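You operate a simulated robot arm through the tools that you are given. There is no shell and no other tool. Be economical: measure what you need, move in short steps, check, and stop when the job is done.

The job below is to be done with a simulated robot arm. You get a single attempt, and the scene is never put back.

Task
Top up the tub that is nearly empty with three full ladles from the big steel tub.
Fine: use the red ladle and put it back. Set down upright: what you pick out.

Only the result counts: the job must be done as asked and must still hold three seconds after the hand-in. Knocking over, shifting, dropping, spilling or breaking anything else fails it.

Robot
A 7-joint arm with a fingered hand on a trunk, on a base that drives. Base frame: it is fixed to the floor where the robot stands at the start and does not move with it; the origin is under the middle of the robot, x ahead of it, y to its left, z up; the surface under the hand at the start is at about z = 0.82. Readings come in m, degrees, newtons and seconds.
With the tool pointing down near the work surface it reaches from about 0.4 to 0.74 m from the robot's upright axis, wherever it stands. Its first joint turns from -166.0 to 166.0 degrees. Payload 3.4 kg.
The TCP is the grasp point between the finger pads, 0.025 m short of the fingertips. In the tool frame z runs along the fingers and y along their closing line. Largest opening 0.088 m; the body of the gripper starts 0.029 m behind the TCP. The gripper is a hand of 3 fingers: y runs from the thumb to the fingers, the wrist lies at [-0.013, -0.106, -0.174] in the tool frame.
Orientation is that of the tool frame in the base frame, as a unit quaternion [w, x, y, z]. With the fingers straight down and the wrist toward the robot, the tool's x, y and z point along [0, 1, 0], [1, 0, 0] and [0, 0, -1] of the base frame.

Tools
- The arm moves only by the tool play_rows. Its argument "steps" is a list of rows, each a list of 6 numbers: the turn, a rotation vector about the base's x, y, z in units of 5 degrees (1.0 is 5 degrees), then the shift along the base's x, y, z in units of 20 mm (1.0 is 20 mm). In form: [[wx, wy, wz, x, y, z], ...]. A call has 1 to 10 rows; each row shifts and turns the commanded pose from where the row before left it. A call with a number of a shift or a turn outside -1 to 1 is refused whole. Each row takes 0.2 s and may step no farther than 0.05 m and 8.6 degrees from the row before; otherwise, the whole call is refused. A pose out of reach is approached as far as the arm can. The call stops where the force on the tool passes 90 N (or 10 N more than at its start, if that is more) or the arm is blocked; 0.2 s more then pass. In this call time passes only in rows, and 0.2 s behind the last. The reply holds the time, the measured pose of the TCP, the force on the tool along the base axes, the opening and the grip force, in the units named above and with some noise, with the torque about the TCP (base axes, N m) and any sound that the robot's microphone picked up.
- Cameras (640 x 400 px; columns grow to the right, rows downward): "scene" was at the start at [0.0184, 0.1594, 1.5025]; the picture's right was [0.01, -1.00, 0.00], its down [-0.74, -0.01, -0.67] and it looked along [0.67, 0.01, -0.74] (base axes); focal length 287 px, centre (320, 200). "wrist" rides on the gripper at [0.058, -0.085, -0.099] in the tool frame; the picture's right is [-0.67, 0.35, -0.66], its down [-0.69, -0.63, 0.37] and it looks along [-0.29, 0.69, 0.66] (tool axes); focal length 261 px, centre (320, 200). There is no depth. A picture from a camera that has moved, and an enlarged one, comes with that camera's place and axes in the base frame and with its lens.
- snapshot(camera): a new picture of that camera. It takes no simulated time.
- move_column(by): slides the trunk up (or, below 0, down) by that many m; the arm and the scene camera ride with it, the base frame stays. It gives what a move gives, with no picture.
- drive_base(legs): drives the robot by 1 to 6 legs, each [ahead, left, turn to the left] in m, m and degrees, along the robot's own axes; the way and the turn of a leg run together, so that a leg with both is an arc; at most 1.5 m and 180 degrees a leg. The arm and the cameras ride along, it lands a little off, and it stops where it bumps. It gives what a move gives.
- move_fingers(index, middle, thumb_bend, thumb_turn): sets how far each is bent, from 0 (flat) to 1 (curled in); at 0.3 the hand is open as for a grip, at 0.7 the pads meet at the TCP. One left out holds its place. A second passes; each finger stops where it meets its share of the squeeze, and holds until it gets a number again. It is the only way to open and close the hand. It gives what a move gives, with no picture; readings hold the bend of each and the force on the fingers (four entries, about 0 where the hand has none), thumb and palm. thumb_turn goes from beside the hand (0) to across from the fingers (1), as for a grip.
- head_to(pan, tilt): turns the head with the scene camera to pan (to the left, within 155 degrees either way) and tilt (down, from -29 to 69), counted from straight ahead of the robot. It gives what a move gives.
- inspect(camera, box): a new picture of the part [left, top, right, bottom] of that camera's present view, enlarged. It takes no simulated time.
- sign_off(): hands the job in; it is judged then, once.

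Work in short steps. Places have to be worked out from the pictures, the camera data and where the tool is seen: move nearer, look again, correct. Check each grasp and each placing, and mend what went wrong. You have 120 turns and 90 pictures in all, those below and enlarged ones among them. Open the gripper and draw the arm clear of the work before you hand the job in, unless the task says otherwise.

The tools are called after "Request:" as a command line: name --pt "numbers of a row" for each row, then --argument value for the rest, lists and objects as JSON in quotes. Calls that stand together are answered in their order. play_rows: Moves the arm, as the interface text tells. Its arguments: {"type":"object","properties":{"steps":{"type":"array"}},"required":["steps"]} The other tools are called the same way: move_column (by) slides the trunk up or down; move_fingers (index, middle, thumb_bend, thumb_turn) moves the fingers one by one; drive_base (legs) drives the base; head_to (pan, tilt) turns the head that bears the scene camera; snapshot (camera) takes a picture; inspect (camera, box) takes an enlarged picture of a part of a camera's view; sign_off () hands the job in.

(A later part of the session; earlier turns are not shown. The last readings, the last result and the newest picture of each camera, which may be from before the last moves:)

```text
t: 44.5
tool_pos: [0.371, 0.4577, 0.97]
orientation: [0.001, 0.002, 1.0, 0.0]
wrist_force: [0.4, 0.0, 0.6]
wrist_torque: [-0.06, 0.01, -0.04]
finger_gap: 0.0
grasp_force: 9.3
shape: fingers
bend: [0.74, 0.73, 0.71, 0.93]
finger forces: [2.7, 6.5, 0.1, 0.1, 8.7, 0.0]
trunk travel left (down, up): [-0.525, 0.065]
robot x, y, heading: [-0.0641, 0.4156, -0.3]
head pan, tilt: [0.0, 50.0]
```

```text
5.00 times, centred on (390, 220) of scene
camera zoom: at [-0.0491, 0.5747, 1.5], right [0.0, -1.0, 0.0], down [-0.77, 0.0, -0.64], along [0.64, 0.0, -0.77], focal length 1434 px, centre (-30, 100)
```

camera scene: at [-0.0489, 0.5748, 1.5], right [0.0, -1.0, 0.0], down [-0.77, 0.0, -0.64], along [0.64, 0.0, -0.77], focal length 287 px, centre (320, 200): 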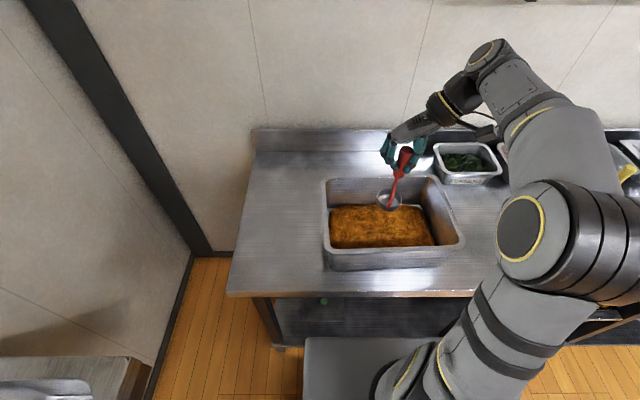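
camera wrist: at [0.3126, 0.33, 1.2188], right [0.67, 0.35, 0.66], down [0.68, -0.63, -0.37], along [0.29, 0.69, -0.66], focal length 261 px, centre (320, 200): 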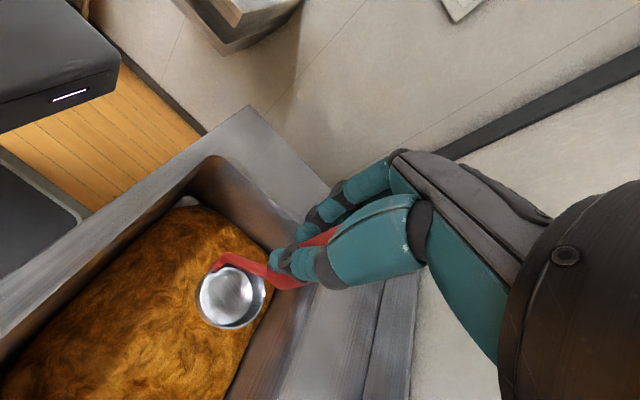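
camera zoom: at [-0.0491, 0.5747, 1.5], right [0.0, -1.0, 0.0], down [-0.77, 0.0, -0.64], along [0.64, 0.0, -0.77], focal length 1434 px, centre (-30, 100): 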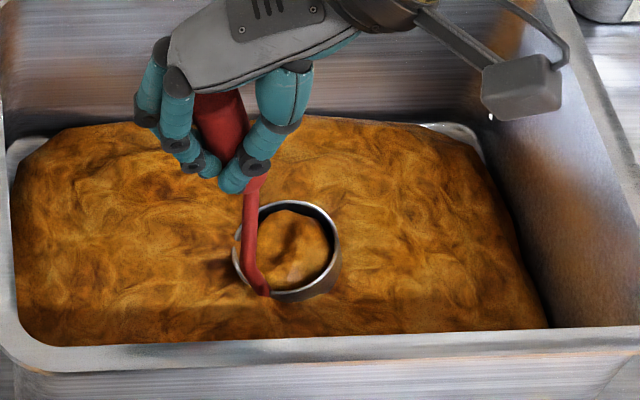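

Stew is in the cup, but the ladle rotated slightly in the grip and the grip force dropped. I re-tighten before lifting.

Request:
move_fingers --index 0.85 --middle 0.85 --thumb_bend 0.85

Request:
inspect --camera "scene" --box '[350, 170, 430, 240]'

Request:
inspect --camera "wrist" --box '[160, 150, 440, 350]'

```text
t: 45.5
tool_pos: [0.3711, 0.4571, 0.9702]
orientation: [0.0, 0.003, 1.0, 0.0]
wrist_force: [-0.4, 0.3, -0.5]
wrist_torque: [0.02, 0.0, 0.01]
finger_gap: 0.002
grasp_force: 0.0
shape: fingers
bend: [0.82, 0.85, 0.82, 0.93]
finger forces: [0.0, 0.0, 0.0, 0.1, 0.0, 0.0]
trunk travel left (down, up): [-0.525, 0.065]
robot x, y, heading: [-0.0651, 0.4213, -0.1]
head pan, tilt: [0.0, 50.0]
```

```text
5.71 times, centred on (390, 205) of scene
camera zoom: at [-0.0491, 0.5749, 1.5], right [0.0, -1.0, 0.0], down [-0.77, 0.0, -0.64], along [0.64, 0.0, -0.77], focal length 1639 px, centre (-80, 171)
```

zoom: 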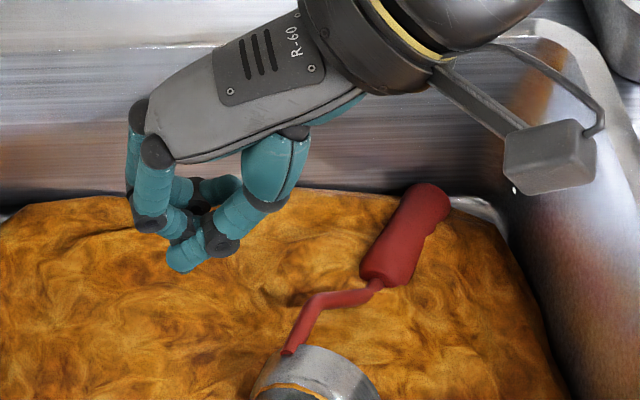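

```text
2.00 times, centred on (300, 250) of wrist
camera zoom: at [0.3125, 0.3715, 1.0697], right [0.67, 0.35, 0.66], down [0.68, -0.63, -0.37], along [0.29, 0.69, -0.66], focal length 521 px, centre (360, 100)
```

zoom: 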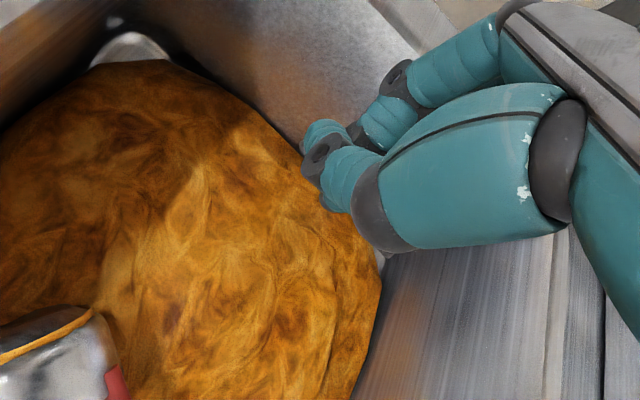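

The ladle slipped out and is lying in the stew. I open the hand, raise it and look at how the ladle lies.

Request:
play_rows --pt "0 0 0 0 0 1" --pt "0 0 0 0 0 1" --pt "0 0 0 0 0 1" --pt "0 0 0 0 0 1" --pt "0 0 0 0 0 1" --pt "0 0 0 0 0 1" --pt "0 0 0 0 0 1" --pt "0 0 0 0 0 1"

Request:
move_fingers --index 0.3 --middle 0.3 --thumb_bend 0.3

Request:
inspect --camera "scene" --box '[310, 150, 480, 280]'

Request:
snapshot --camera "wrist"

```text
t: 47.3
tool_pos: [0.3707, 0.4588, 1.1312]
orientation: [0.001, 0.002, 1.0, 0.001]
wrist_force: [-0.4, -0.4, -0.1]
wrist_torque: [-0.01, 0.01, 0.02]
finger_gap: 0.002
grasp_force: 0.0
shape: fingers
bend: [0.82, 0.85, 0.82, 0.93]
finger forces: [0.0, 0.0, 0.0, 0.1, 0.0, 0.0]
trunk travel left (down, up): [-0.525, 0.065]
robot x, y, heading: [-0.072, 0.4199, -0.1]
head pan, tilt: [0.0, 50.0]
```

```text
t: 48.3
tool_pos: [0.3697, 0.4585, 1.1305]
orientation: [0.0, 0.002, 1.0, 0.0]
wrist_force: [0.1, -0.7, -0.7]
wrist_torque: [-0.01, -0.01, 0.06]
finger_gap: 0.0844
grasp_force: 0.0
shape: fingers
bend: [0.3, 0.3, 0.3, 0.97]
finger forces: [0.1, 0.0, 0.0, 0.0, 0.0, 0.0]
trunk travel left (down, up): [-0.525, 0.065]
robot x, y, heading: [-0.0638, 0.4106, -0.3]
head pan, tilt: [0.0, 50.0]
```

```text
3.08 times, centred on (395, 215) of scene
camera zoom: at [-0.0491, 0.5749, 1.5], right [0.0, -1.0, 0.0], down [-0.77, 0.0, -0.64], along [0.64, 0.0, -0.77], focal length 882 px, centre (89, 154)
```

zoom: 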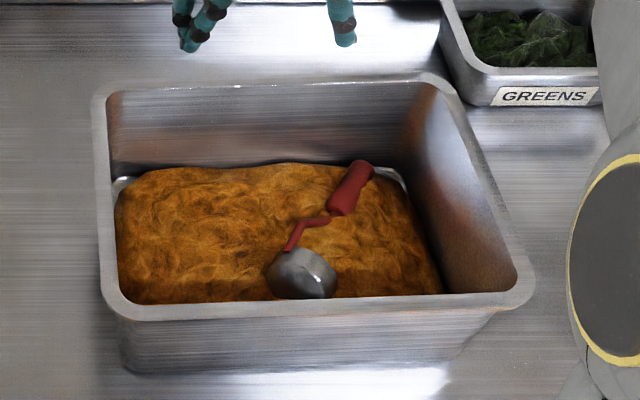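

```text
52 pictures are left
camera wrist: at [0.3124, 0.3738, 1.2307], right [0.67, 0.35, 0.66], down [0.68, -0.63, -0.37], along [0.29, 0.69, -0.66], focal length 261 px, centre (320, 200)
```

wrist: 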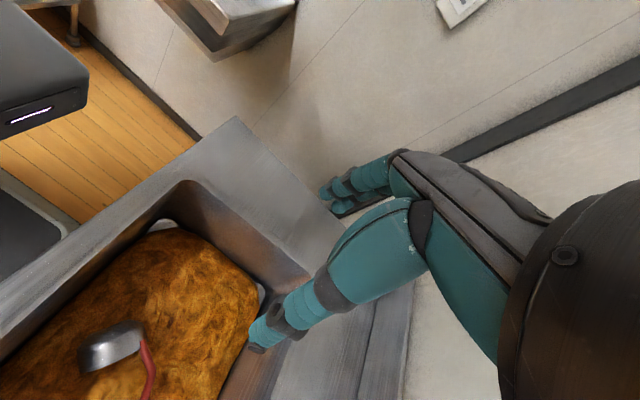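

The ladle lies with its cup at (0.343, 0.397) and its grip running to (0.45, 0.324) near the back-right corner. Pressing the cup on the tub floor levered it out of the pinch. I'll regrasp it across the fingers. I yaw -34°, tilt 20°, and hover above the lower part of the grip.

Request:
play_rows --pt "0 0 -1 0.35 -0.8 0" --pt "0 0 -1 0.35 -0.8 0" --pt "0 0 -1 0.35 -0.8 0" --pt "0 0 -1 0.35 -0.8 0" --pt "0 0 -1 0.35 -0.8 0" --pt "0 0 -1 0.35 -0.8 0" --pt "-0.83 0.56 -0.8 0.35 -0.5 0" --pt "-0.83 0.56 0 0 0 -0.8" --pt "-0.83 0.56 0 0 0 -0.8" --pt "-0.83 0.56 0 0 0 -0.8"

Request:
snapshot --camera "wrist"

Request:
inspect --camera "scene" --box '[310, 130, 480, 280]'

```text
t: 50.5
tool_pos: [0.4212, 0.3522, 1.0799]
orientation: [-0.052, 0.29, 0.941, -0.166]
wrist_force: [1.0, -0.2, 0.0]
wrist_torque: [0.01, -0.01, -0.03]
finger_gap: 0.0844
grasp_force: 0.1
shape: fingers
bend: [0.3, 0.3, 0.3, 0.97]
finger forces: [0.1, 0.0, 0.0, 0.1, 0.0, 0.1]
trunk travel left (down, up): [-0.525, 0.065]
robot x, y, heading: [-0.0629, 0.4148, -0.4]
head pan, tilt: [0.0, 50.0]
```

```text
51 pictures are left
camera wrist: at [0.348, 0.3458, 1.2035], right [0.86, 0.08, 0.5], down [0.16, -0.98, -0.13], along [0.47, 0.19, -0.86], focal length 261 px, centre (320, 200)
```

wrist: 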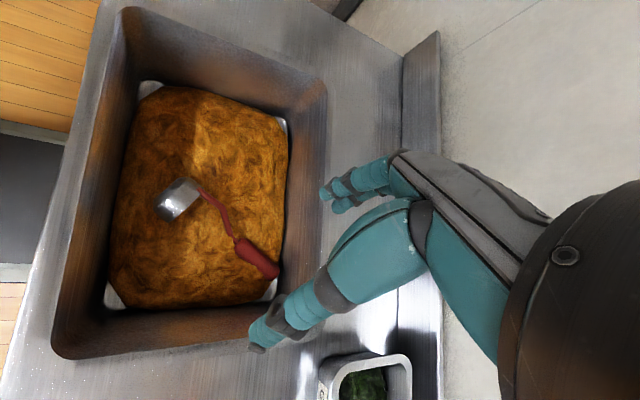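

```text
2.67 times, centred on (395, 205) of scene
camera zoom: at [-0.0489, 0.575, 1.5], right [0.0, -1.0, 0.0], down [-0.77, 0.0, -0.64], along [0.64, 0.0, -0.77], focal length 765 px, centre (120, 187)
```

zoom: 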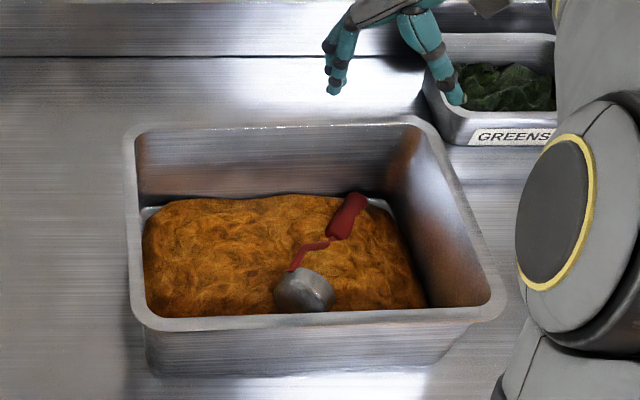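

The grip lies near the tub floor, at z≈0.84 and tight in the back-right corner. So I'll first pinch the rod, where there is room, and carry the ladle to the middle. I zoom in to place the rod.

Request:
inspect --camera "wrist" --box '[130, 150, 310, 300]'

Request:
inspect --camera "scene" --box '[370, 190, 450, 255]'

```text
2.67 times, centred on (220, 225) of wrist
camera zoom: at [0.348, 0.3458, 1.2035], right [0.86, 0.08, 0.5], down [0.16, -0.98, -0.13], along [0.47, 0.19, -0.86], focal length 695 px, centre (587, 133)
```

zoom: 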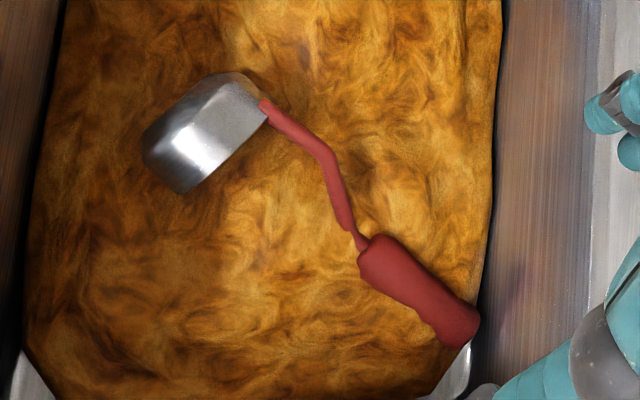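

```text
6.15 times, centred on (410, 222) of scene
camera zoom: at [-0.0489, 0.575, 1.5], right [0.0, -1.0, 0.0], down [-0.77, 0.0, -0.64], along [0.64, 0.0, -0.77], focal length 1765 px, centre (-234, 62)
```

zoom: 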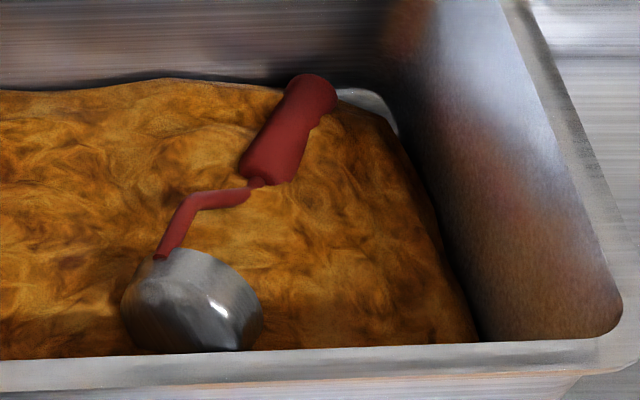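

The triangulation puts the rod–grip junction at (0.418, 0.351, 0.862) and the far grip end at (0.473, 0.313, 0.85). Just above the junction there is clearance after all. I pre-close the hand a little and lower it to z≈0.94.

Request:
move_fingers --index 0.4 --middle 0.4 --thumb_bend 0.4

Request:
play_rows --pt "0 0 0 0.3 -0.3 -1" --pt "0 0 0 0 0 -1" --pt "0 0 0 0 0 -1" --pt "0 0 0 0 0 -1" --pt "0 0 0 0 0 -1" --pt "0 0 0 0 0 -1" --pt "0 0 0 0 0 -1"

Request:
snapshot --camera "wrist"

Request:
inspect --camera "scene" --box '[340, 140, 480, 255]'

```text
t: 51.5
tool_pos: [0.4221, 0.3522, 1.0806]
orientation: [-0.052, 0.29, 0.941, -0.166]
wrist_force: [-0.1, -0.2, 0.1]
wrist_torque: [-0.02, -0.01, 0.0]
finger_gap: 0.0641
grasp_force: 0.0
shape: fingers
bend: [0.4, 0.4, 0.4, 0.97]
finger forces: [0.1, 0.0, 0.0, 0.0, 0.1, 0.1]
trunk travel left (down, up): [-0.525, 0.065]
robot x, y, heading: [-0.067, 0.4135, -0.4]
head pan, tilt: [0.0, 50.0]
```

```text
t: 53.1
tool_pos: [0.4264, 0.3458, 0.9406]
orientation: [-0.051, 0.289, 0.941, -0.166]
wrist_force: [-0.2, -0.7, 0.8]
wrist_torque: [-0.01, -0.03, -0.05]
finger_gap: 0.0639
grasp_force: 0.0
shape: fingers
bend: [0.4, 0.4, 0.4, 0.97]
finger forces: [0.1, 0.1, 0.0, 0.0, 0.0, 0.0]
trunk travel left (down, up): [-0.525, 0.065]
robot x, y, heading: [-0.067, 0.4151, -0.3]
head pan, tilt: [0.0, 50.0]
```

```text
47 pictures are left
camera wrist: at [0.3534, 0.3398, 1.0644], right [0.86, 0.08, 0.5], down [0.16, -0.98, -0.13], along [0.48, 0.19, -0.86], focal length 261 px, centre (320, 200)
```

wrist: 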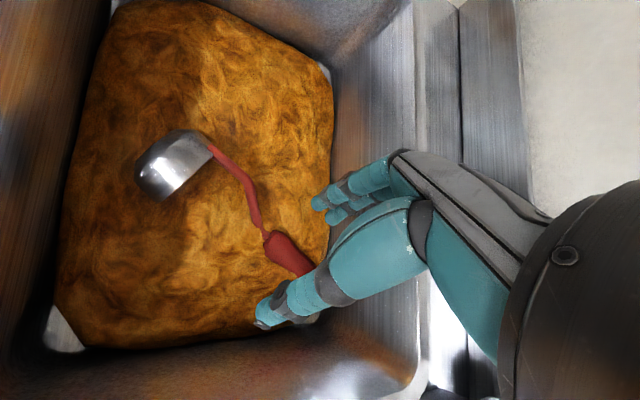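

```text
3.48 times, centred on (410, 198) of scene
camera zoom: at [-0.049, 0.5748, 1.5], right [0.0, -1.0, 0.0], down [-0.77, 0.0, -0.64], along [0.64, 0.0, -0.77], focal length 998 px, centre (7, 209)
```

zoom: 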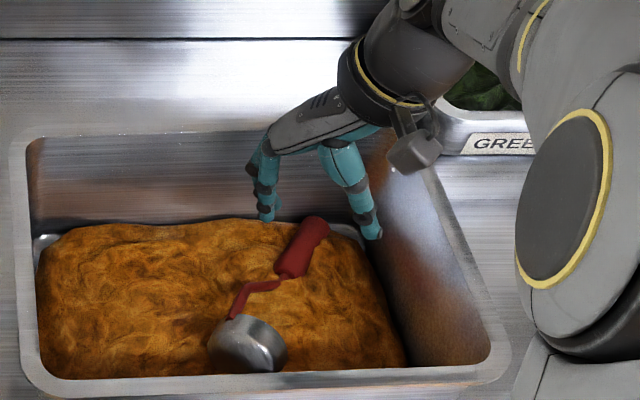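

The junction re-measures at (0.42, 0.349), so the TCP is on the grip's line. I descend to z≈0.868.

Request:
play_rows --pt "0 0 0 0.1 -0.05 -0.8" --pt "0 0 0 0 0 -0.8" --pt "0 0 0 0 0 -0.8" --pt "0 0 0 0 0 -0.6" --pt "0 0 0 0 0 -0.6"

Request:
snapshot --camera "wrist"

Request:
inspect --camera "scene" --box '[340, 140, 480, 255]'

```text
t: 54.3
tool_pos: [0.4286, 0.3431, 0.8684]
orientation: [-0.05, 0.29, 0.941, -0.166]
wrist_force: [-0.3, 0.6, 0.5]
wrist_torque: [-0.01, 0.02, -0.03]
finger_gap: 0.0641
grasp_force: 0.0
shape: fingers
bend: [0.4, 0.4, 0.4, 0.97]
finger forces: [0.1, 0.1, 0.0, 0.1, 0.0, 0.0]
trunk travel left (down, up): [-0.525, 0.065]
robot x, y, heading: [-0.0643, 0.416, -0.2]
head pan, tilt: [0.0, 50.0]
```

```text
45 pictures are left
camera wrist: at [0.3547, 0.338, 0.9915], right [0.86, 0.08, 0.5], down [0.16, -0.98, -0.13], along [0.48, 0.19, -0.86], focal length 261 px, centre (320, 200)
```

wrist: 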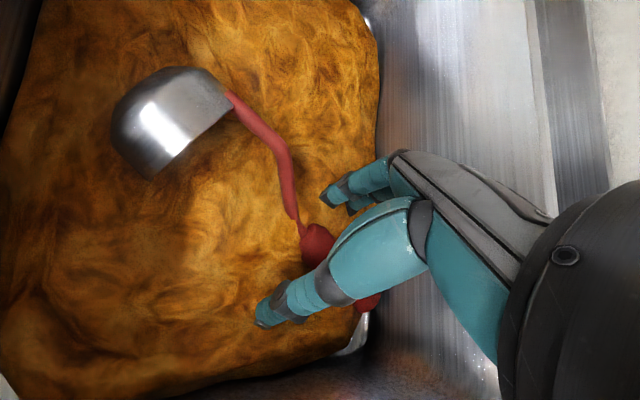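

```text
3.48 times, centred on (410, 198) of scene
camera zoom: at [-0.049, 0.5748, 1.5], right [0.0, -1.0, 0.0], down [-0.77, 0.0, -0.64], along [0.64, 0.0, -0.77], focal length 998 px, centre (7, 209)
```

zoom: 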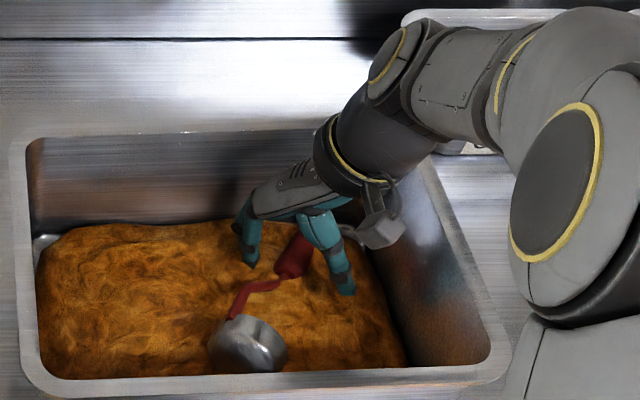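

The grip lies between thumb and fingers and nothing is touching the tub. I close the hand.

Request:
move_fingers --index 1.0 --middle 1.0 --thumb_bend 1.0

Request:
play_rows --pt "0 0 0 0 0.1 0.5" --pt "0 0 0 0 0.1 0.5" --pt "0 0 0 -0.2 0.3 0.8" --pt "0 0 0 -0.2 0.3 0.8"

Request:
snapshot --camera "wrist"

Request:
inspect --camera "scene" --box '[340, 140, 480, 255]'

```text
t: 55.3
tool_pos: [0.429, 0.3443, 0.8681]
orientation: [-0.051, 0.29, 0.941, -0.165]
wrist_force: [-0.8, 1.2, -0.6]
wrist_torque: [-0.01, -0.01, 0.01]
finger_gap: 0.0085
grasp_force: 16.3
shape: fingers
bend: [0.77, 0.99, 0.63, 0.94]
finger forces: [19.9, 0.1, 0.0, 0.0, 13.7, 0.0]
trunk travel left (down, up): [-0.525, 0.065]
robot x, y, heading: [-0.0669, 0.4173, -0.4]
head pan, tilt: [0.0, 50.0]
```

```text
t: 56.3
tool_pos: [0.4206, 0.3589, 0.9212]
orientation: [-0.051, 0.29, 0.941, -0.166]
wrist_force: [-0.1, -0.1, -0.6]
wrist_torque: [-0.08, -0.1, -0.01]
finger_gap: 0.0085
grasp_force: 17.1
shape: fingers
bend: [0.77, 1.0, 0.63, 0.96]
finger forces: [20.7, 0.0, 0.0, 0.0, 12.6, 0.0]
trunk travel left (down, up): [-0.525, 0.065]
robot x, y, heading: [-0.0677, 0.4119, -0.1]
head pan, tilt: [0.0, 50.0]
```

```text
43 pictures are left
camera wrist: at [0.3474, 0.354, 1.0446], right [0.86, 0.08, 0.5], down [0.16, -0.98, -0.13], along [0.48, 0.19, -0.86], focal length 261 px, centre (320, 200)
```

wrist: 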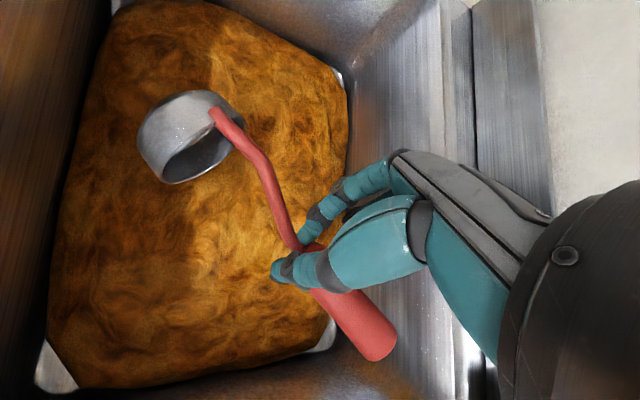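

```text
3.48 times, centred on (410, 198) of scene
camera zoom: at [-0.0492, 0.5749, 1.4999], right [0.0, -1.0, 0.0], down [-0.77, 0.0, -0.64], along [0.64, 0.0, -0.77], focal length 998 px, centre (7, 209)
```

zoom: 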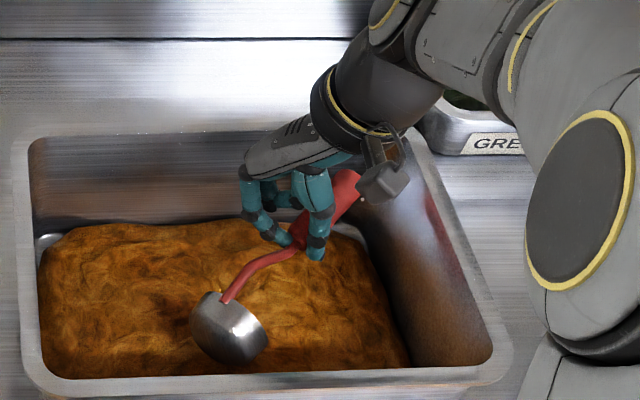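

The ladle is held firmly near the lower end of the grip, and index + thumb read 20/13 N. The cup looks emptied. I'll lift it clear and bring it upright. Then I'll stand it on the free table spot right of the tub, near (0.40, 0.14), to regrasp it properly.

Request:
play_rows --pt "0 0 0 -0.3 0.3 1" --pt "0 0 0 -0.3 0.3 1" --pt "0 0 0 -0.3 0.3 1" --pt "0 0 0 -0.3 0.3 1" --pt "0 0 0 0 0 1" --pt "0.83 -0.56 0 0 0 1" --pt "0.83 -0.56 0 0 0 1" --pt "0.83 -0.56 0 0 0 1" --pt "0.83 -0.56 0 0 0 1" --pt "0 0 0 0 0 1"

Request:
play_rows --pt "0 0 1 0 0 0" --pt "0 0 1 0 0 0" --pt "0 0 1 0 0 0" --pt "0 0 1 0 0 0" --pt "0 0 1 0 0 0" --pt "0 0 1 0 0 0" --pt "0 0 0.8 0 0 0"

Request:
inspect --camera "scene" --box '[320, 80, 480, 255]'

Request:
snapshot --camera "wrist"

```text
t: 58.5
tool_pos: [0.3955, 0.3858, 1.1226]
orientation: [-0.001, 0.294, 0.956, 0.0]
wrist_force: [-0.5, 0.1, -0.9]
wrist_torque: [-0.05, -0.04, 0.02]
finger_gap: 0.0083
grasp_force: 15.5
shape: fingers
bend: [0.77, 1.0, 0.63, 0.98]
finger forces: [18.7, 0.2, 0.0, 0.1, 12.5, 0.0]
trunk travel left (down, up): [-0.525, 0.065]
robot x, y, heading: [-0.0697, 0.4167, -0.3]
head pan, tilt: [0.0, 50.0]
```

```text
t: 60.1
tool_pos: [0.3961, 0.3834, 1.1218]
orientation: [-0.001, 0.001, 1.0, 0.001]
wrist_force: [-0.4, 0.8, -0.9]
wrist_torque: [-0.04, -0.09, -0.02]
finger_gap: 0.008
grasp_force: 15.5
shape: fingers
bend: [0.77, 1.0, 0.63, 0.98]
finger forces: [18.5, 0.0, 0.0, 0.0, 12.5, 0.0]
trunk travel left (down, up): [-0.525, 0.065]
robot x, y, heading: [-0.064, 0.4138, -0.3]
head pan, tilt: [0.0, 50.0]
```

```text
2.29 times, centred on (400, 168) of scene
camera zoom: at [-0.0489, 0.5748, 1.5], right [0.0, -1.0, 0.0], down [-0.77, 0.0, -0.64], along [0.64, 0.0, -0.77], focal length 656 px, centre (137, 274)
```

zoom: 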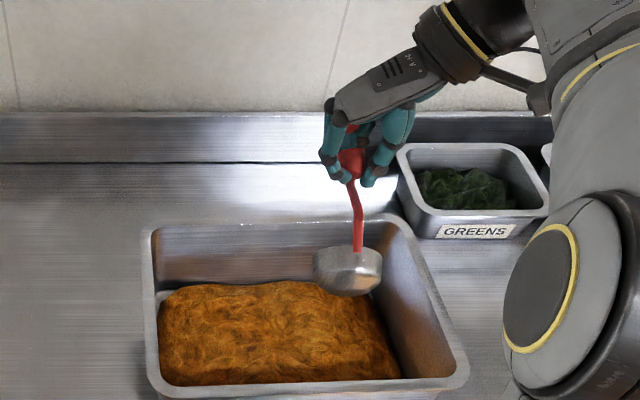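

```text
40 pictures are left
camera wrist: at [0.3386, 0.2983, 1.222], right [0.67, 0.35, 0.65], down [0.68, -0.63, -0.37], along [0.29, 0.69, -0.66], focal length 261 px, centre (320, 200)
```

wrist: 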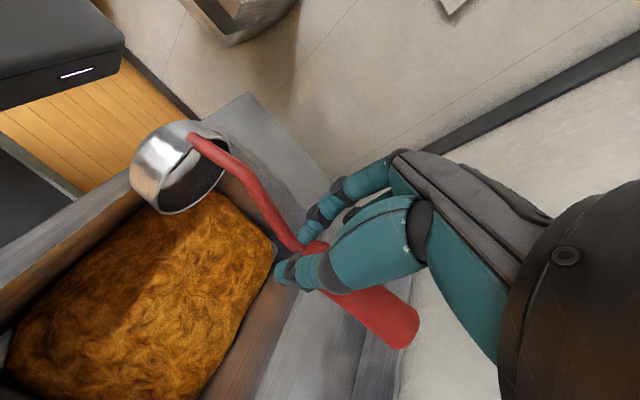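

The handle now runs along x, about 20° above horizontal, and the cup is empty. I pitch the hand up about 70° to bring the ladle upright, rising slightly.

Request:
play_rows --pt "0 -1 0 0 0 0.4" --pt "0 -1 0 0 0 0.4" --pt "0 -1 0 0 0 0.4" --pt "0 -1 0 0 0 0.4" --pt "0 -1 0 0 0 0.4" --pt "0 -1 0 0 0 0" --pt "0 -1 0 0 0 0" --pt "0 -1 0 0 0 0" --pt "0 -1 0 0 0 0" --pt "0 -1 0 0 0 0"

Request:
play_rows --pt "0 -1 0 0 0 0" --pt "0 -1 0 0 0 0" --pt "0 -1 0 0 0 0" --pt "0 -1 0 0 0 0"

Request:
snapshot --camera "scene"

Request:
snapshot --camera "wrist"

```text
t: 62.3
tool_pos: [0.397, 0.3844, 1.1612]
orientation: [0.423, 0.001, 0.906, 0.001]
wrist_force: [-0.8, -0.9, -1.5]
wrist_torque: [-0.03, -0.01, 0.02]
finger_gap: 0.0007
grasp_force: 11.1
shape: fingers
bend: [0.78, 1.0, 0.67, 0.97]
finger forces: [12.0, 0.0, 0.0, 0.1, 10.9, 0.0]
trunk travel left (down, up): [-0.525, 0.065]
robot x, y, heading: [-0.0645, 0.4139, -0.2]
head pan, tilt: [0.0, 50.0]
```

```text
t: 63.3
tool_pos: [0.3882, 0.3833, 1.1826]
orientation: [0.568, -0.006, 0.822, -0.021]
wrist_force: [0.0, 0.1, -1.6]
wrist_torque: [0.01, 0.05, 0.0]
finger_gap: 0.0009
grasp_force: 10.9
shape: fingers
bend: [0.78, 1.0, 0.67, 0.97]
finger forces: [11.4, 0.0, 0.1, 0.1, 10.5, 0.0]
out of reach, approached as far as the arm can: row 3, 4
trunk travel left (down, up): [-0.525, 0.065]
robot x, y, heading: [-0.0633, 0.4152, -0.2]
head pan, tilt: [0.0, 50.0]
```

```text
39 pictures are left
camera scene: at [-0.0488, 0.5739, 1.5001], right [0.0, -1.0, 0.0], down [-0.77, 0.0, -0.64], along [0.64, 0.0, -0.77], focal length 287 px, centre (320, 200)
```

scene: 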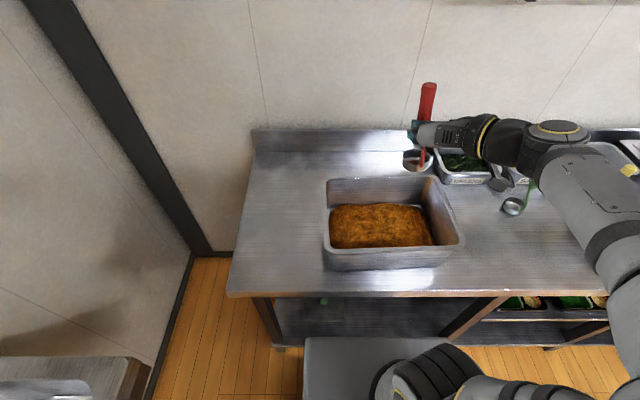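

```text
38 pictures are left
camera wrist: at [0.2735, 0.2989, 1.1681], right [-0.37, 0.39, 0.84], down [0.57, -0.62, 0.54], along [0.73, 0.68, 0.0], focal length 261 px, centre (320, 200)
```

wrist: 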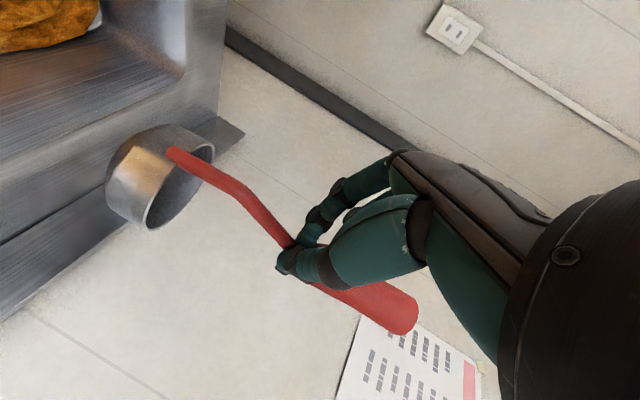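

The ladle is nearly upright, leaning about 9°, and is held near the bottom of the grip. I drive right so it hangs over the free table between the big tub and the greens.

Request:
drive_base --legs '[[0, -0.25, 0]]'

Request:
play_rows --pt "0 0 0 0 0 -1" --pt "0 0 0 0 0 -1" --pt "0 0 0 0 0 -1" --pt "0 -0.5 0 0 0 -1" --pt "0 -0.5 0 0 0 -1" --pt "0 -0.5 0 0 0 -1" --pt "0 -0.3 0 0 0 -1"

Request:
snapshot --camera "scene"

Request:
snapshot --camera "wrist"

```text
t: 65.1
tool_pos: [0.3881, 0.1327, 1.1828]
orientation: [0.568, -0.004, 0.823, -0.022]
wrist_force: [-0.2, -0.4, -1.0]
wrist_torque: [0.04, 0.01, -0.03]
finger_gap: 0.0008
grasp_force: 11.2
shape: fingers
bend: [0.78, 1.0, 0.67, 0.97]
finger forces: [11.5, 0.1, 0.0, 0.0, 10.5, 0.1]
trunk travel left (down, up): [-0.525, 0.065]
robot x, y, heading: [-0.0659, 0.1623, -0.4]
head pan, tilt: [0.0, 50.0]
```

```text
t: 66.7
tool_pos: [0.3882, 0.1325, 1.041]
orientation: [0.631, -0.003, 0.775, -0.022]
wrist_force: [0.7, 0.8, -1.8]
wrist_torque: [0.02, -0.04, -0.03]
finger_gap: 0.0008
grasp_force: 10.5
shape: fingers
bend: [0.78, 1.0, 0.67, 0.97]
finger forces: [11.0, 0.0, 0.0, 0.0, 10.1, 0.0]
trunk travel left (down, up): [-0.525, 0.065]
robot x, y, heading: [-0.0686, 0.1602, -0.5]
head pan, tilt: [0.0, 50.0]
```

```text
37 pictures are left
camera scene: at [-0.0498, 0.3248, 1.5], right [-0.01, -1.0, 0.0], down [-0.77, 0.01, -0.64], along [0.64, 0.0, -0.77], focal length 287 px, centre (320, 200)
```

scene: 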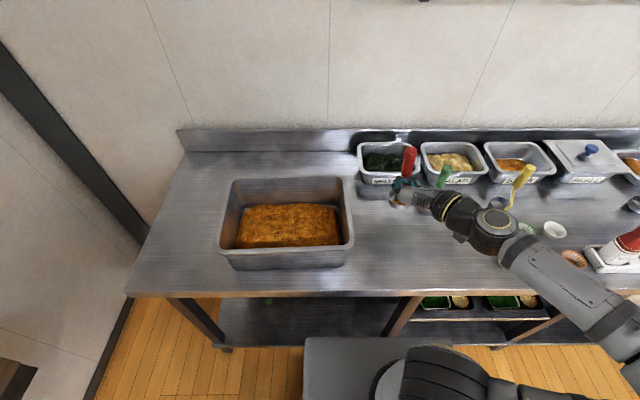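

```text
36 pictures are left
camera wrist: at [0.2768, 0.0484, 1.0093], right [-0.5, 0.39, 0.77], down [0.48, -0.62, 0.62], along [0.72, 0.68, 0.12], focal length 261 px, centre (320, 200)
```

wrist: 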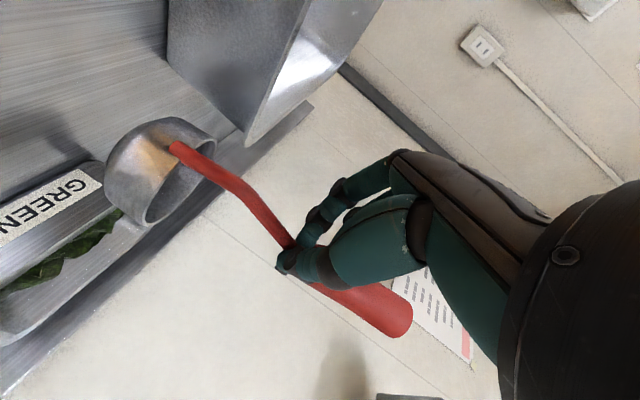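

The forearm stays clear of the table items. I check how vertical the ladle is before I lower it further.

Request:
inspect --camera "scene" --box '[360, 130, 460, 220]'

```text
4.44 times, centred on (410, 175) of scene
camera zoom: at [-0.0498, 0.3248, 1.5], right [-0.01, -1.0, 0.0], down [-0.77, 0.01, -0.64], along [0.64, 0.0, -0.77], focal length 1275 px, centre (-80, 311)
```

zoom: 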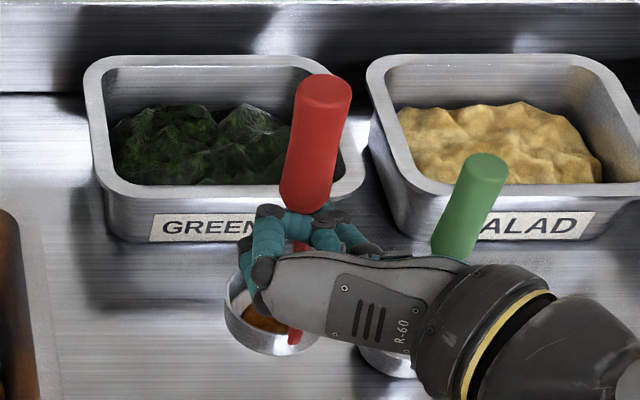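

There is some stew in the cup, so it must stay upright. It leans about 6° sideways. I correct that and lower toward the table in small steps, watching the force.

Request:
play_rows --pt "0.7 0 0 0 0 -0.5" --pt "0.6 0 0 0 0 -0.5" --pt "0 0 0 0 0 -0.5" --pt "0 0 0 0 0 -0.5" --pt "0 0 0 0 0 -0.5" --pt "0 0 0 0 0 -0.5"

Request:
inspect --camera "scene" --box '[360, 130, 460, 220]'

Request:
snapshot --camera "wrist"

```text
t: 68.1
tool_pos: [0.3871, 0.1321, 0.9942]
orientation: [0.627, 0.031, 0.778, 0.02]
wrist_force: [-0.2, -0.1, -1.3]
wrist_torque: [0.0, 0.02, 0.01]
finger_gap: 0.0007
grasp_force: 10.7
shape: fingers
bend: [0.78, 1.0, 0.67, 0.97]
finger forces: [10.9, 0.1, 0.0, 0.1, 10.1, 0.1]
out of reach, approached as far as the arm can: row 6
trunk travel left (down, up): [-0.525, 0.065]
robot x, y, heading: [-0.0685, 0.1659, -0.6]
head pan, tilt: [0.0, 50.0]
```

```text
4.44 times, centred on (410, 175) of scene
camera zoom: at [-0.0498, 0.3248, 1.5], right [-0.01, -1.0, 0.0], down [-0.77, 0.01, -0.64], along [0.64, 0.0, -0.77], focal length 1275 px, centre (-80, 311)
```

zoom: 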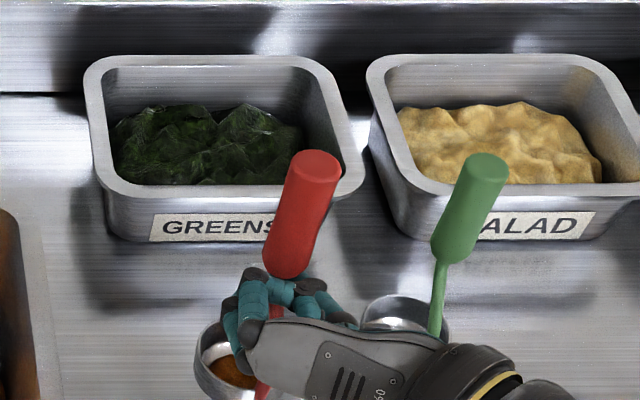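

```text
33 pictures are left
camera wrist: at [0.2753, 0.0526, 0.9539], right [-0.49, 0.3, 0.82], down [0.49, -0.68, 0.55], along [0.72, 0.67, 0.19], focal length 261 px, centre (320, 200)
```

wrist: 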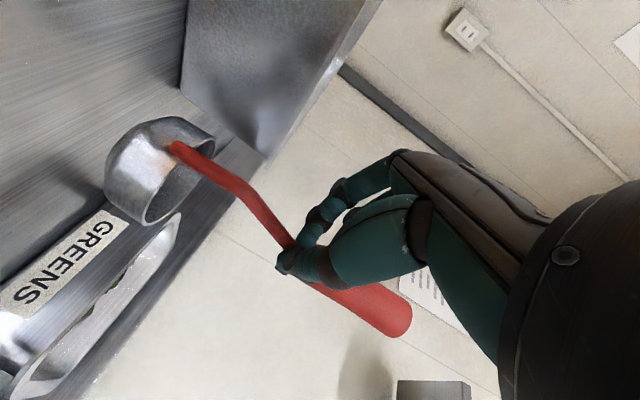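

The ladle is vertical now. The arm is at its limit for going lower in this pose, so I lower with the trunk: 3.5 cm first, then look.

Request:
move_column --by -0.035

Request:
inspect --camera "scene" --box '[340, 130, 480, 240]'

```text
t: 68.9
tool_pos: [0.3873, 0.1313, 0.9592]
orientation: [0.628, 0.031, 0.778, 0.019]
wrist_force: [0.1, -0.1, -0.7]
wrist_torque: [0.06, 0.02, 0.0]
finger_gap: 0.0005
grasp_force: 10.6
shape: fingers
bend: [0.78, 1.0, 0.67, 0.97]
finger forces: [10.7, 0.0, 0.1, 0.0, 10.2, 0.0]
trunk travel left (down, up): [-0.49, 0.1]
robot x, y, heading: [-0.0687, 0.166, -0.5]
head pan, tilt: [0.0, 50.0]
```

```text
3.64 times, centred on (410, 185) of scene
camera zoom: at [-0.0499, 0.3248, 1.4649], right [-0.01, -1.0, 0.0], down [-0.77, 0.01, -0.64], along [0.64, 0.0, -0.77], focal length 1043 px, centre (-7, 254)
```

zoom: 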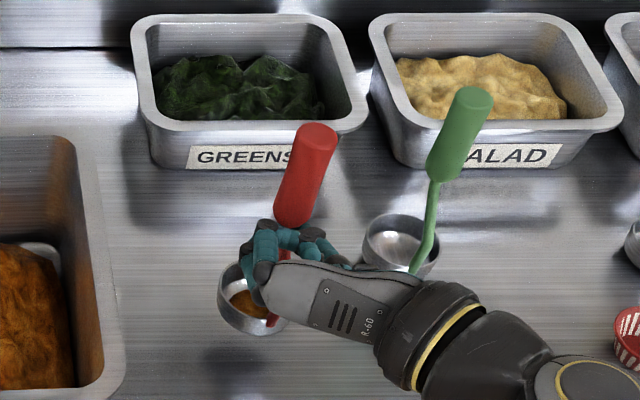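

The grip's top is still about 2–3 cm above its resting height. I lower further in small trunk steps, watching the force.

Request:
move_column --by -0.012

Request:
move_column --by -0.006

Request:
inspect --camera "scene" --box '[340, 130, 480, 240]'

```text
t: 69.5
tool_pos: [0.387, 0.1324, 0.9476]
orientation: [0.627, 0.032, 0.778, 0.019]
wrist_force: [-1.7, 0.2, -1.0]
wrist_torque: [0.03, 0.0, 0.0]
finger_gap: 0.0008
grasp_force: 10.0
shape: fingers
bend: [0.78, 1.0, 0.67, 0.97]
finger forces: [11.0, 0.1, 0.0, 0.0, 10.3, 0.1]
trunk travel left (down, up): [-0.478, 0.112]
robot x, y, heading: [-0.0698, 0.1648, -0.3]
head pan, tilt: [0.0, 50.0]
```

```text
t: 70.0
tool_pos: [0.3869, 0.1328, 0.9411]
orientation: [0.627, 0.031, 0.778, 0.02]
wrist_force: [0.8, -0.3, -1.7]
wrist_torque: [0.02, 0.02, -0.02]
finger_gap: 0.0006
grasp_force: 10.5
shape: fingers
bend: [0.78, 1.0, 0.67, 0.97]
finger forces: [10.9, 0.0, 0.1, 0.0, 10.2, 0.1]
trunk travel left (down, up): [-0.472, 0.118]
robot x, y, heading: [-0.0719, 0.1639, -0.5]
head pan, tilt: [0.0, 50.0]
```

```text
3.64 times, centred on (410, 185) of scene
camera zoom: at [-0.0498, 0.3248, 1.4469], right [-0.01, -1.0, 0.0], down [-0.77, 0.01, -0.64], along [0.64, 0.0, -0.77], focal length 1043 px, centre (-7, 254)
```

zoom: 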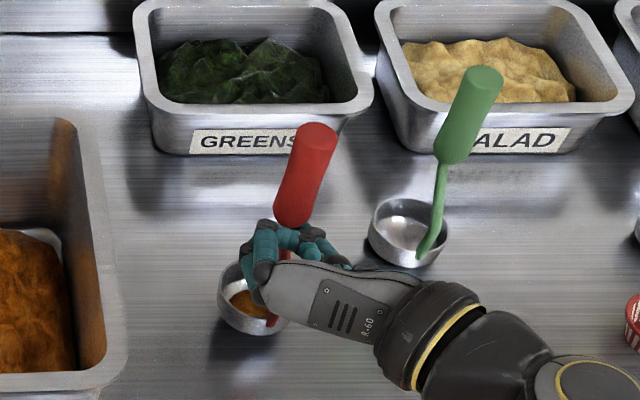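

By comparison with the standing green ladle, the cup should be nearly on the table. I continue in small steps until contact.

Request:
move_column --by -0.005

Request:
move_column --by -0.004

Request:
inspect --camera "scene" --box '[380, 160, 430, 220]'

```text
t: 70.6
tool_pos: [0.3875, 0.1332, 0.9366]
orientation: [0.628, 0.031, 0.777, 0.019]
wrist_force: [0.1, -0.1, -1.0]
wrist_torque: [0.0, 0.01, 0.03]
finger_gap: 0.0006
grasp_force: 10.9
shape: fingers
bend: [0.78, 1.0, 0.67, 0.97]
finger forces: [10.9, 0.1, 0.0, 0.1, 10.1, 0.0]
trunk travel left (down, up): [-0.467, 0.123]
robot x, y, heading: [-0.0683, 0.169, -0.4]
head pan, tilt: [0.0, 50.0]
```

```text
t: 71.1
tool_pos: [0.3867, 0.1322, 0.9324]
orientation: [0.627, 0.031, 0.778, 0.019]
wrist_force: [-0.1, -0.8, -0.3]
wrist_torque: [-0.02, 0.02, -0.01]
finger_gap: 0.0006
grasp_force: 11.1
shape: fingers
bend: [0.78, 1.0, 0.67, 0.97]
finger forces: [10.9, 0.0, 0.1, 0.0, 10.2, 0.0]
trunk travel left (down, up): [-0.463, 0.127]
robot x, y, heading: [-0.0679, 0.1633, -0.5]
head pan, tilt: [0.0, 50.0]
```

```text
6.67 times, centred on (405, 190) of scene
camera zoom: at [-0.0498, 0.3248, 1.438], right [-0.01, -1.0, 0.0], down [-0.77, 0.01, -0.64], along [0.64, 0.0, -0.77], focal length 1912 px, centre (-247, 267)
```

zoom: 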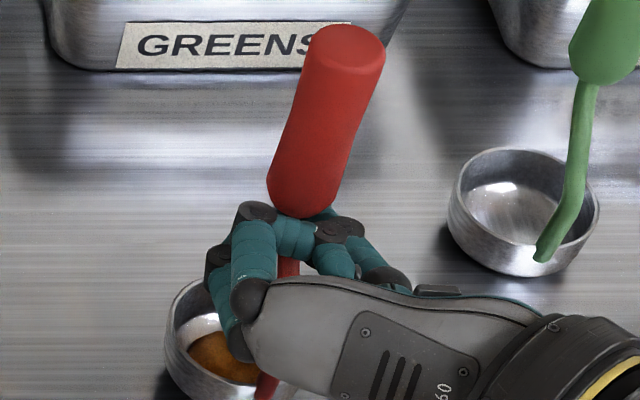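

The fingers are just beneath the grip, on the rod. The grip's bottom is at about 0.938 against 0.93 at rest, so a few millimetres remain.

Request:
move_column --by -0.004

Request:
move_column --by -0.004

Request:
move_column --by -0.003

```text
t: 71.6
tool_pos: [0.3864, 0.1335, 0.9294]
orientation: [0.627, 0.03, 0.778, 0.019]
wrist_force: [-0.7, 0.1, 0.7]
wrist_torque: [0.01, -0.01, -0.01]
finger_gap: 0.0008
grasp_force: 10.7
shape: fingers
bend: [0.78, 1.0, 0.67, 0.97]
finger forces: [11.6, 0.1, 0.1, 0.0, 10.5, 0.0]
trunk travel left (down, up): [-0.459, 0.131]
robot x, y, heading: [-0.0678, 0.1682, -0.6]
head pan, tilt: [0.0, 50.0]
```

```text
t: 72.2
tool_pos: [0.3861, 0.1326, 0.9258]
orientation: [0.628, 0.031, 0.777, 0.021]
wrist_force: [-1.3, 1.5, 8.8]
wrist_torque: [-0.02, -0.12, 0.01]
finger_gap: 0.0006
grasp_force: 11.8
shape: fingers
bend: [0.78, 1.0, 0.67, 0.98]
finger forces: [14.5, 0.0, 0.0, 0.1, 10.0, 0.0]
trunk travel left (down, up): [-0.455, 0.135]
robot x, y, heading: [-0.0686, 0.1662, -0.3]
head pan, tilt: [0.0, 50.0]
```

```text
t: 72.7
tool_pos: [0.3847, 0.1344, 0.923]
orientation: [0.627, 0.031, 0.778, 0.021]
wrist_force: [-3.0, 3.6, 16.7]
wrist_torque: [-0.02, -0.18, 0.02]
finger_gap: 0.0011
grasp_force: 13.5
shape: fingers
bend: [0.78, 1.0, 0.67, 0.99]
finger forces: [16.6, 0.0, 0.1, 0.0, 10.1, 0.0]
trunk travel left (down, up): [-0.452, 0.138]
robot x, y, heading: [-0.068, 0.1652, -0.2]
head pan, tilt: [0.0, 50.0]
```

Contact is at 17 N. I ease off a few millimetres, open the idle middle finger first while the others still hold, and check.

Request:
move_column --by 0.005

Request:
move_fingers --middle 0.3

Request:
inspect --camera "scene" --box '[370, 145, 440, 215]'

```text
t: 73.2
tool_pos: [0.3881, 0.1323, 0.9256]
orientation: [0.627, 0.032, 0.778, 0.019]
wrist_force: [-1.3, 0.2, 0.3]
wrist_torque: [0.0, 0.0, -0.03]
finger_gap: 0.0005
grasp_force: 11.7
shape: fingers
bend: [0.78, 1.0, 0.67, 0.98]
finger forces: [12.0, 0.0, 0.1, 0.1, 10.6, 0.1]
trunk travel left (down, up): [-0.457, 0.133]
robot x, y, heading: [-0.0687, 0.1693, -0.4]
head pan, tilt: [0.0, 50.0]
```

```text
t: 74.2
tool_pos: [0.3863, 0.1332, 0.9267]
orientation: [0.627, 0.032, 0.778, 0.02]
wrist_force: [-0.6, 0.7, 0.5]
wrist_torque: [0.02, 0.01, -0.04]
finger_gap: 0.0
grasp_force: 0.0
shape: fingers
bend: [0.78, 0.3, 0.7, 0.98]
finger forces: [0.0, 0.0, 0.1, 0.0, 0.0, 0.1]
trunk travel left (down, up): [-0.457, 0.133]
robot x, y, heading: [-0.0729, 0.164, -0.4]
head pan, tilt: [0.0, 50.0]
```

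```text
5.71 times, centred on (405, 180) of scene
camera zoom: at [-0.0499, 0.3248, 1.432], right [-0.01, -1.0, 0.0], down [-0.77, 0.01, -0.64], along [0.64, 0.0, -0.77], focal length 1639 px, centre (-166, 314)
```

zoom: 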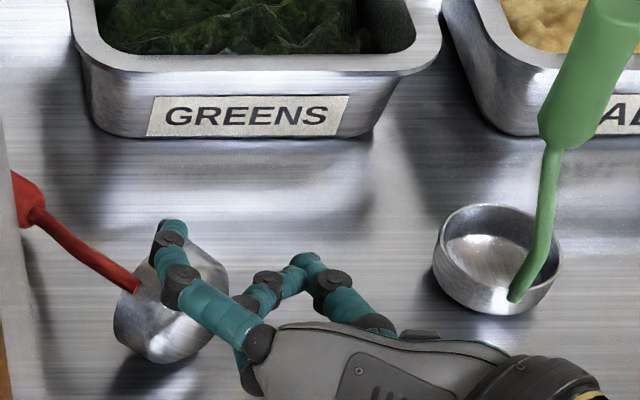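

Opening the middle finger tipped the ladle over towards the big tub. I back the hand away and see the state.

Request:
play_rows --pt "0 0 0 -0.8 -0.4 0.3" --pt "0 0 0 -0.8 -0.4 0.3" --pt "0 0 0 -0.6 0 0.8" --pt "0 0 0 0 0 1" --pt "0 0 0 0 0 1" --pt "0 0 0 0 0 1"

Request:
inspect --camera "scene" --box '[320, 130, 460, 240]'

```text
t: 75.6
tool_pos: [0.3433, 0.1186, 1.0145]
orientation: [0.627, 0.031, 0.778, 0.019]
wrist_force: [0.1, -0.8, -0.1]
wrist_torque: [0.02, 0.02, -0.01]
finger_gap: 0.0001
grasp_force: 0.0
shape: fingers
bend: [0.78, 0.3, 0.7, 0.98]
finger forces: [0.0, 0.0, 0.0, 0.0, 0.1, 0.0]
trunk travel left (down, up): [-0.457, 0.133]
robot x, y, heading: [-0.0689, 0.1686, -0.7]
head pan, tilt: [0.0, 50.0]
```

```text
3.64 times, centred on (390, 185) of scene
camera zoom: at [-0.0499, 0.3249, 1.432], right [-0.01, -1.0, 0.0], down [-0.77, 0.01, -0.64], along [0.64, 0.0, -0.77], focal length 1043 px, centre (66, 254)
```

zoom: 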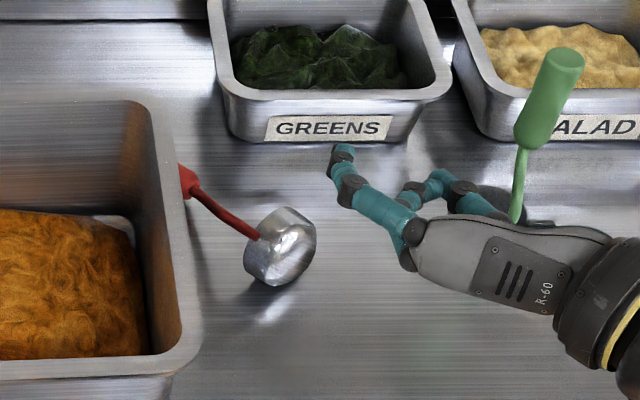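

The ladle is lying with its grip hidden behind the tub's right rim. I open the hand, raise it and turn the fingers back down, then move right for a better view.

Request:
play_rows --pt "0 0 0 0 0 1" --pt "0 0 0 0 0 1" --pt "-0.6 0 0 0 0 1" --pt "-0.6 1 0 0 0 1" --pt "0 1 0 0 0 1" --pt "0 1 0 0 0 1" --pt "0 1 0 0.5 0 0" --pt "0 1 0 0.5 0 0" --pt "0 1 0 0.5 0 0" --pt "0 1 0 0.5 0 0"

Request:
play_rows --pt "0 1 0 0 0 0" --pt "0 1 0 0 0 0" --pt "0 1 0 0 0 0" --pt "0 1 0 0 0 0" --pt "0 1 0 0 0 0" --pt "0 1 0 0 0 0" --pt "0 1 0 0 0 0" --pt "0 1 0 0 0 0"

Request:
move_fingers --index 0.3 --middle 0.3 --thumb_bend 0.3

Request:
snapshot --camera "wrist"

```text
t: 77.8
tool_pos: [0.3826, 0.1174, 1.1353]
orientation: [0.364, -0.007, 0.931, -0.021]
wrist_force: [0.4, -0.4, -0.6]
wrist_torque: [-0.02, 0.02, 0.02]
finger_gap: 0.0
grasp_force: 0.0
shape: fingers
bend: [0.78, 0.3, 0.7, 0.98]
finger forces: [0.1, 0.0, 0.0, 0.0, 0.0, 0.1]
trunk travel left (down, up): [-0.457, 0.133]
robot x, y, heading: [-0.0649, 0.1684, -0.7]
head pan, tilt: [0.0, 50.0]
```

```text
t: 79.6
tool_pos: [0.3822, 0.1153, 1.1346]
orientation: [0.025, -0.014, 0.999, -0.017]
wrist_force: [-0.6, -0.1, 0.9]
wrist_torque: [-0.01, 0.0, 0.02]
finger_gap: 0.0001
grasp_force: 0.0
shape: fingers
bend: [0.78, 0.3, 0.7, 0.98]
finger forces: [0.1, 0.0, 0.0, 0.0, 0.0, 0.0]
trunk travel left (down, up): [-0.457, 0.133]
robot x, y, heading: [-0.0708, 0.1673, -0.6]
head pan, tilt: [0.0, 50.0]
```

```text
t: 80.6
tool_pos: [0.3818, 0.1167, 1.1343]
orientation: [0.024, -0.013, 0.999, -0.018]
wrist_force: [0.3, -0.5, 0.5]
wrist_torque: [-0.02, 0.0, 0.03]
finger_gap: 0.0843
grasp_force: 0.1
shape: fingers
bend: [0.3, 0.3, 0.3, 0.98]
finger forces: [0.0, 0.0, 0.1, 0.0, 0.0, 0.0]
trunk travel left (down, up): [-0.457, 0.133]
robot x, y, heading: [-0.068, 0.1679, -0.6]
head pan, tilt: [0.0, 50.0]
```

```text
27 pictures are left
camera wrist: at [0.3216, 0.0328, 1.2347], right [0.63, 0.39, 0.67], down [0.72, -0.62, -0.31], along [0.3, 0.68, -0.67], focal length 261 px, centre (320, 200)
```

wrist: 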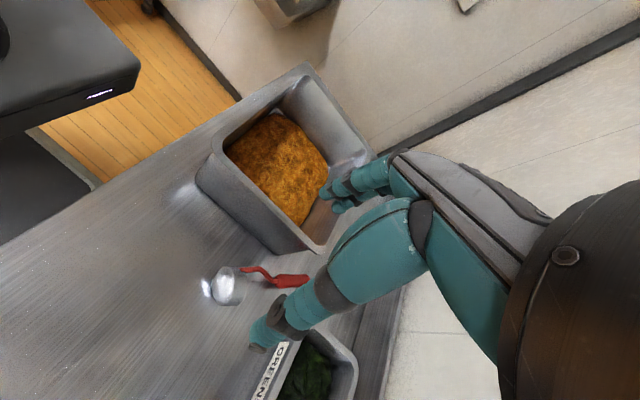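

The ladle lies free on the table beside the tub. I zoom in to locate it and to check for spilled stew.

Request:
inspect --camera "wrist" --box '[180, 230, 340, 330]'

```text
4.00 times, centred on (260, 280) of wrist
camera zoom: at [0.3216, 0.0328, 1.2347], right [0.63, 0.39, 0.67], down [0.72, -0.62, -0.31], along [0.3, 0.68, -0.67], focal length 1043 px, centre (560, -120)
```

zoom: 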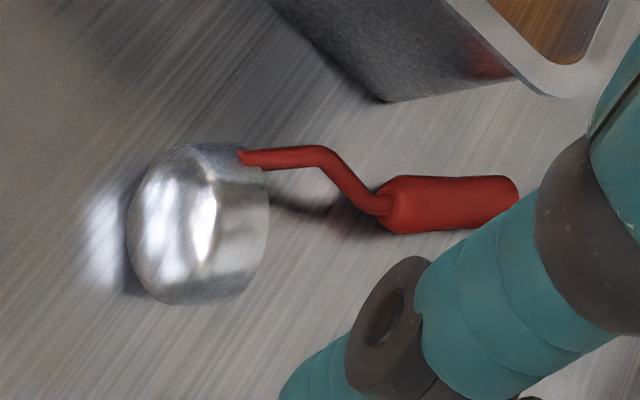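

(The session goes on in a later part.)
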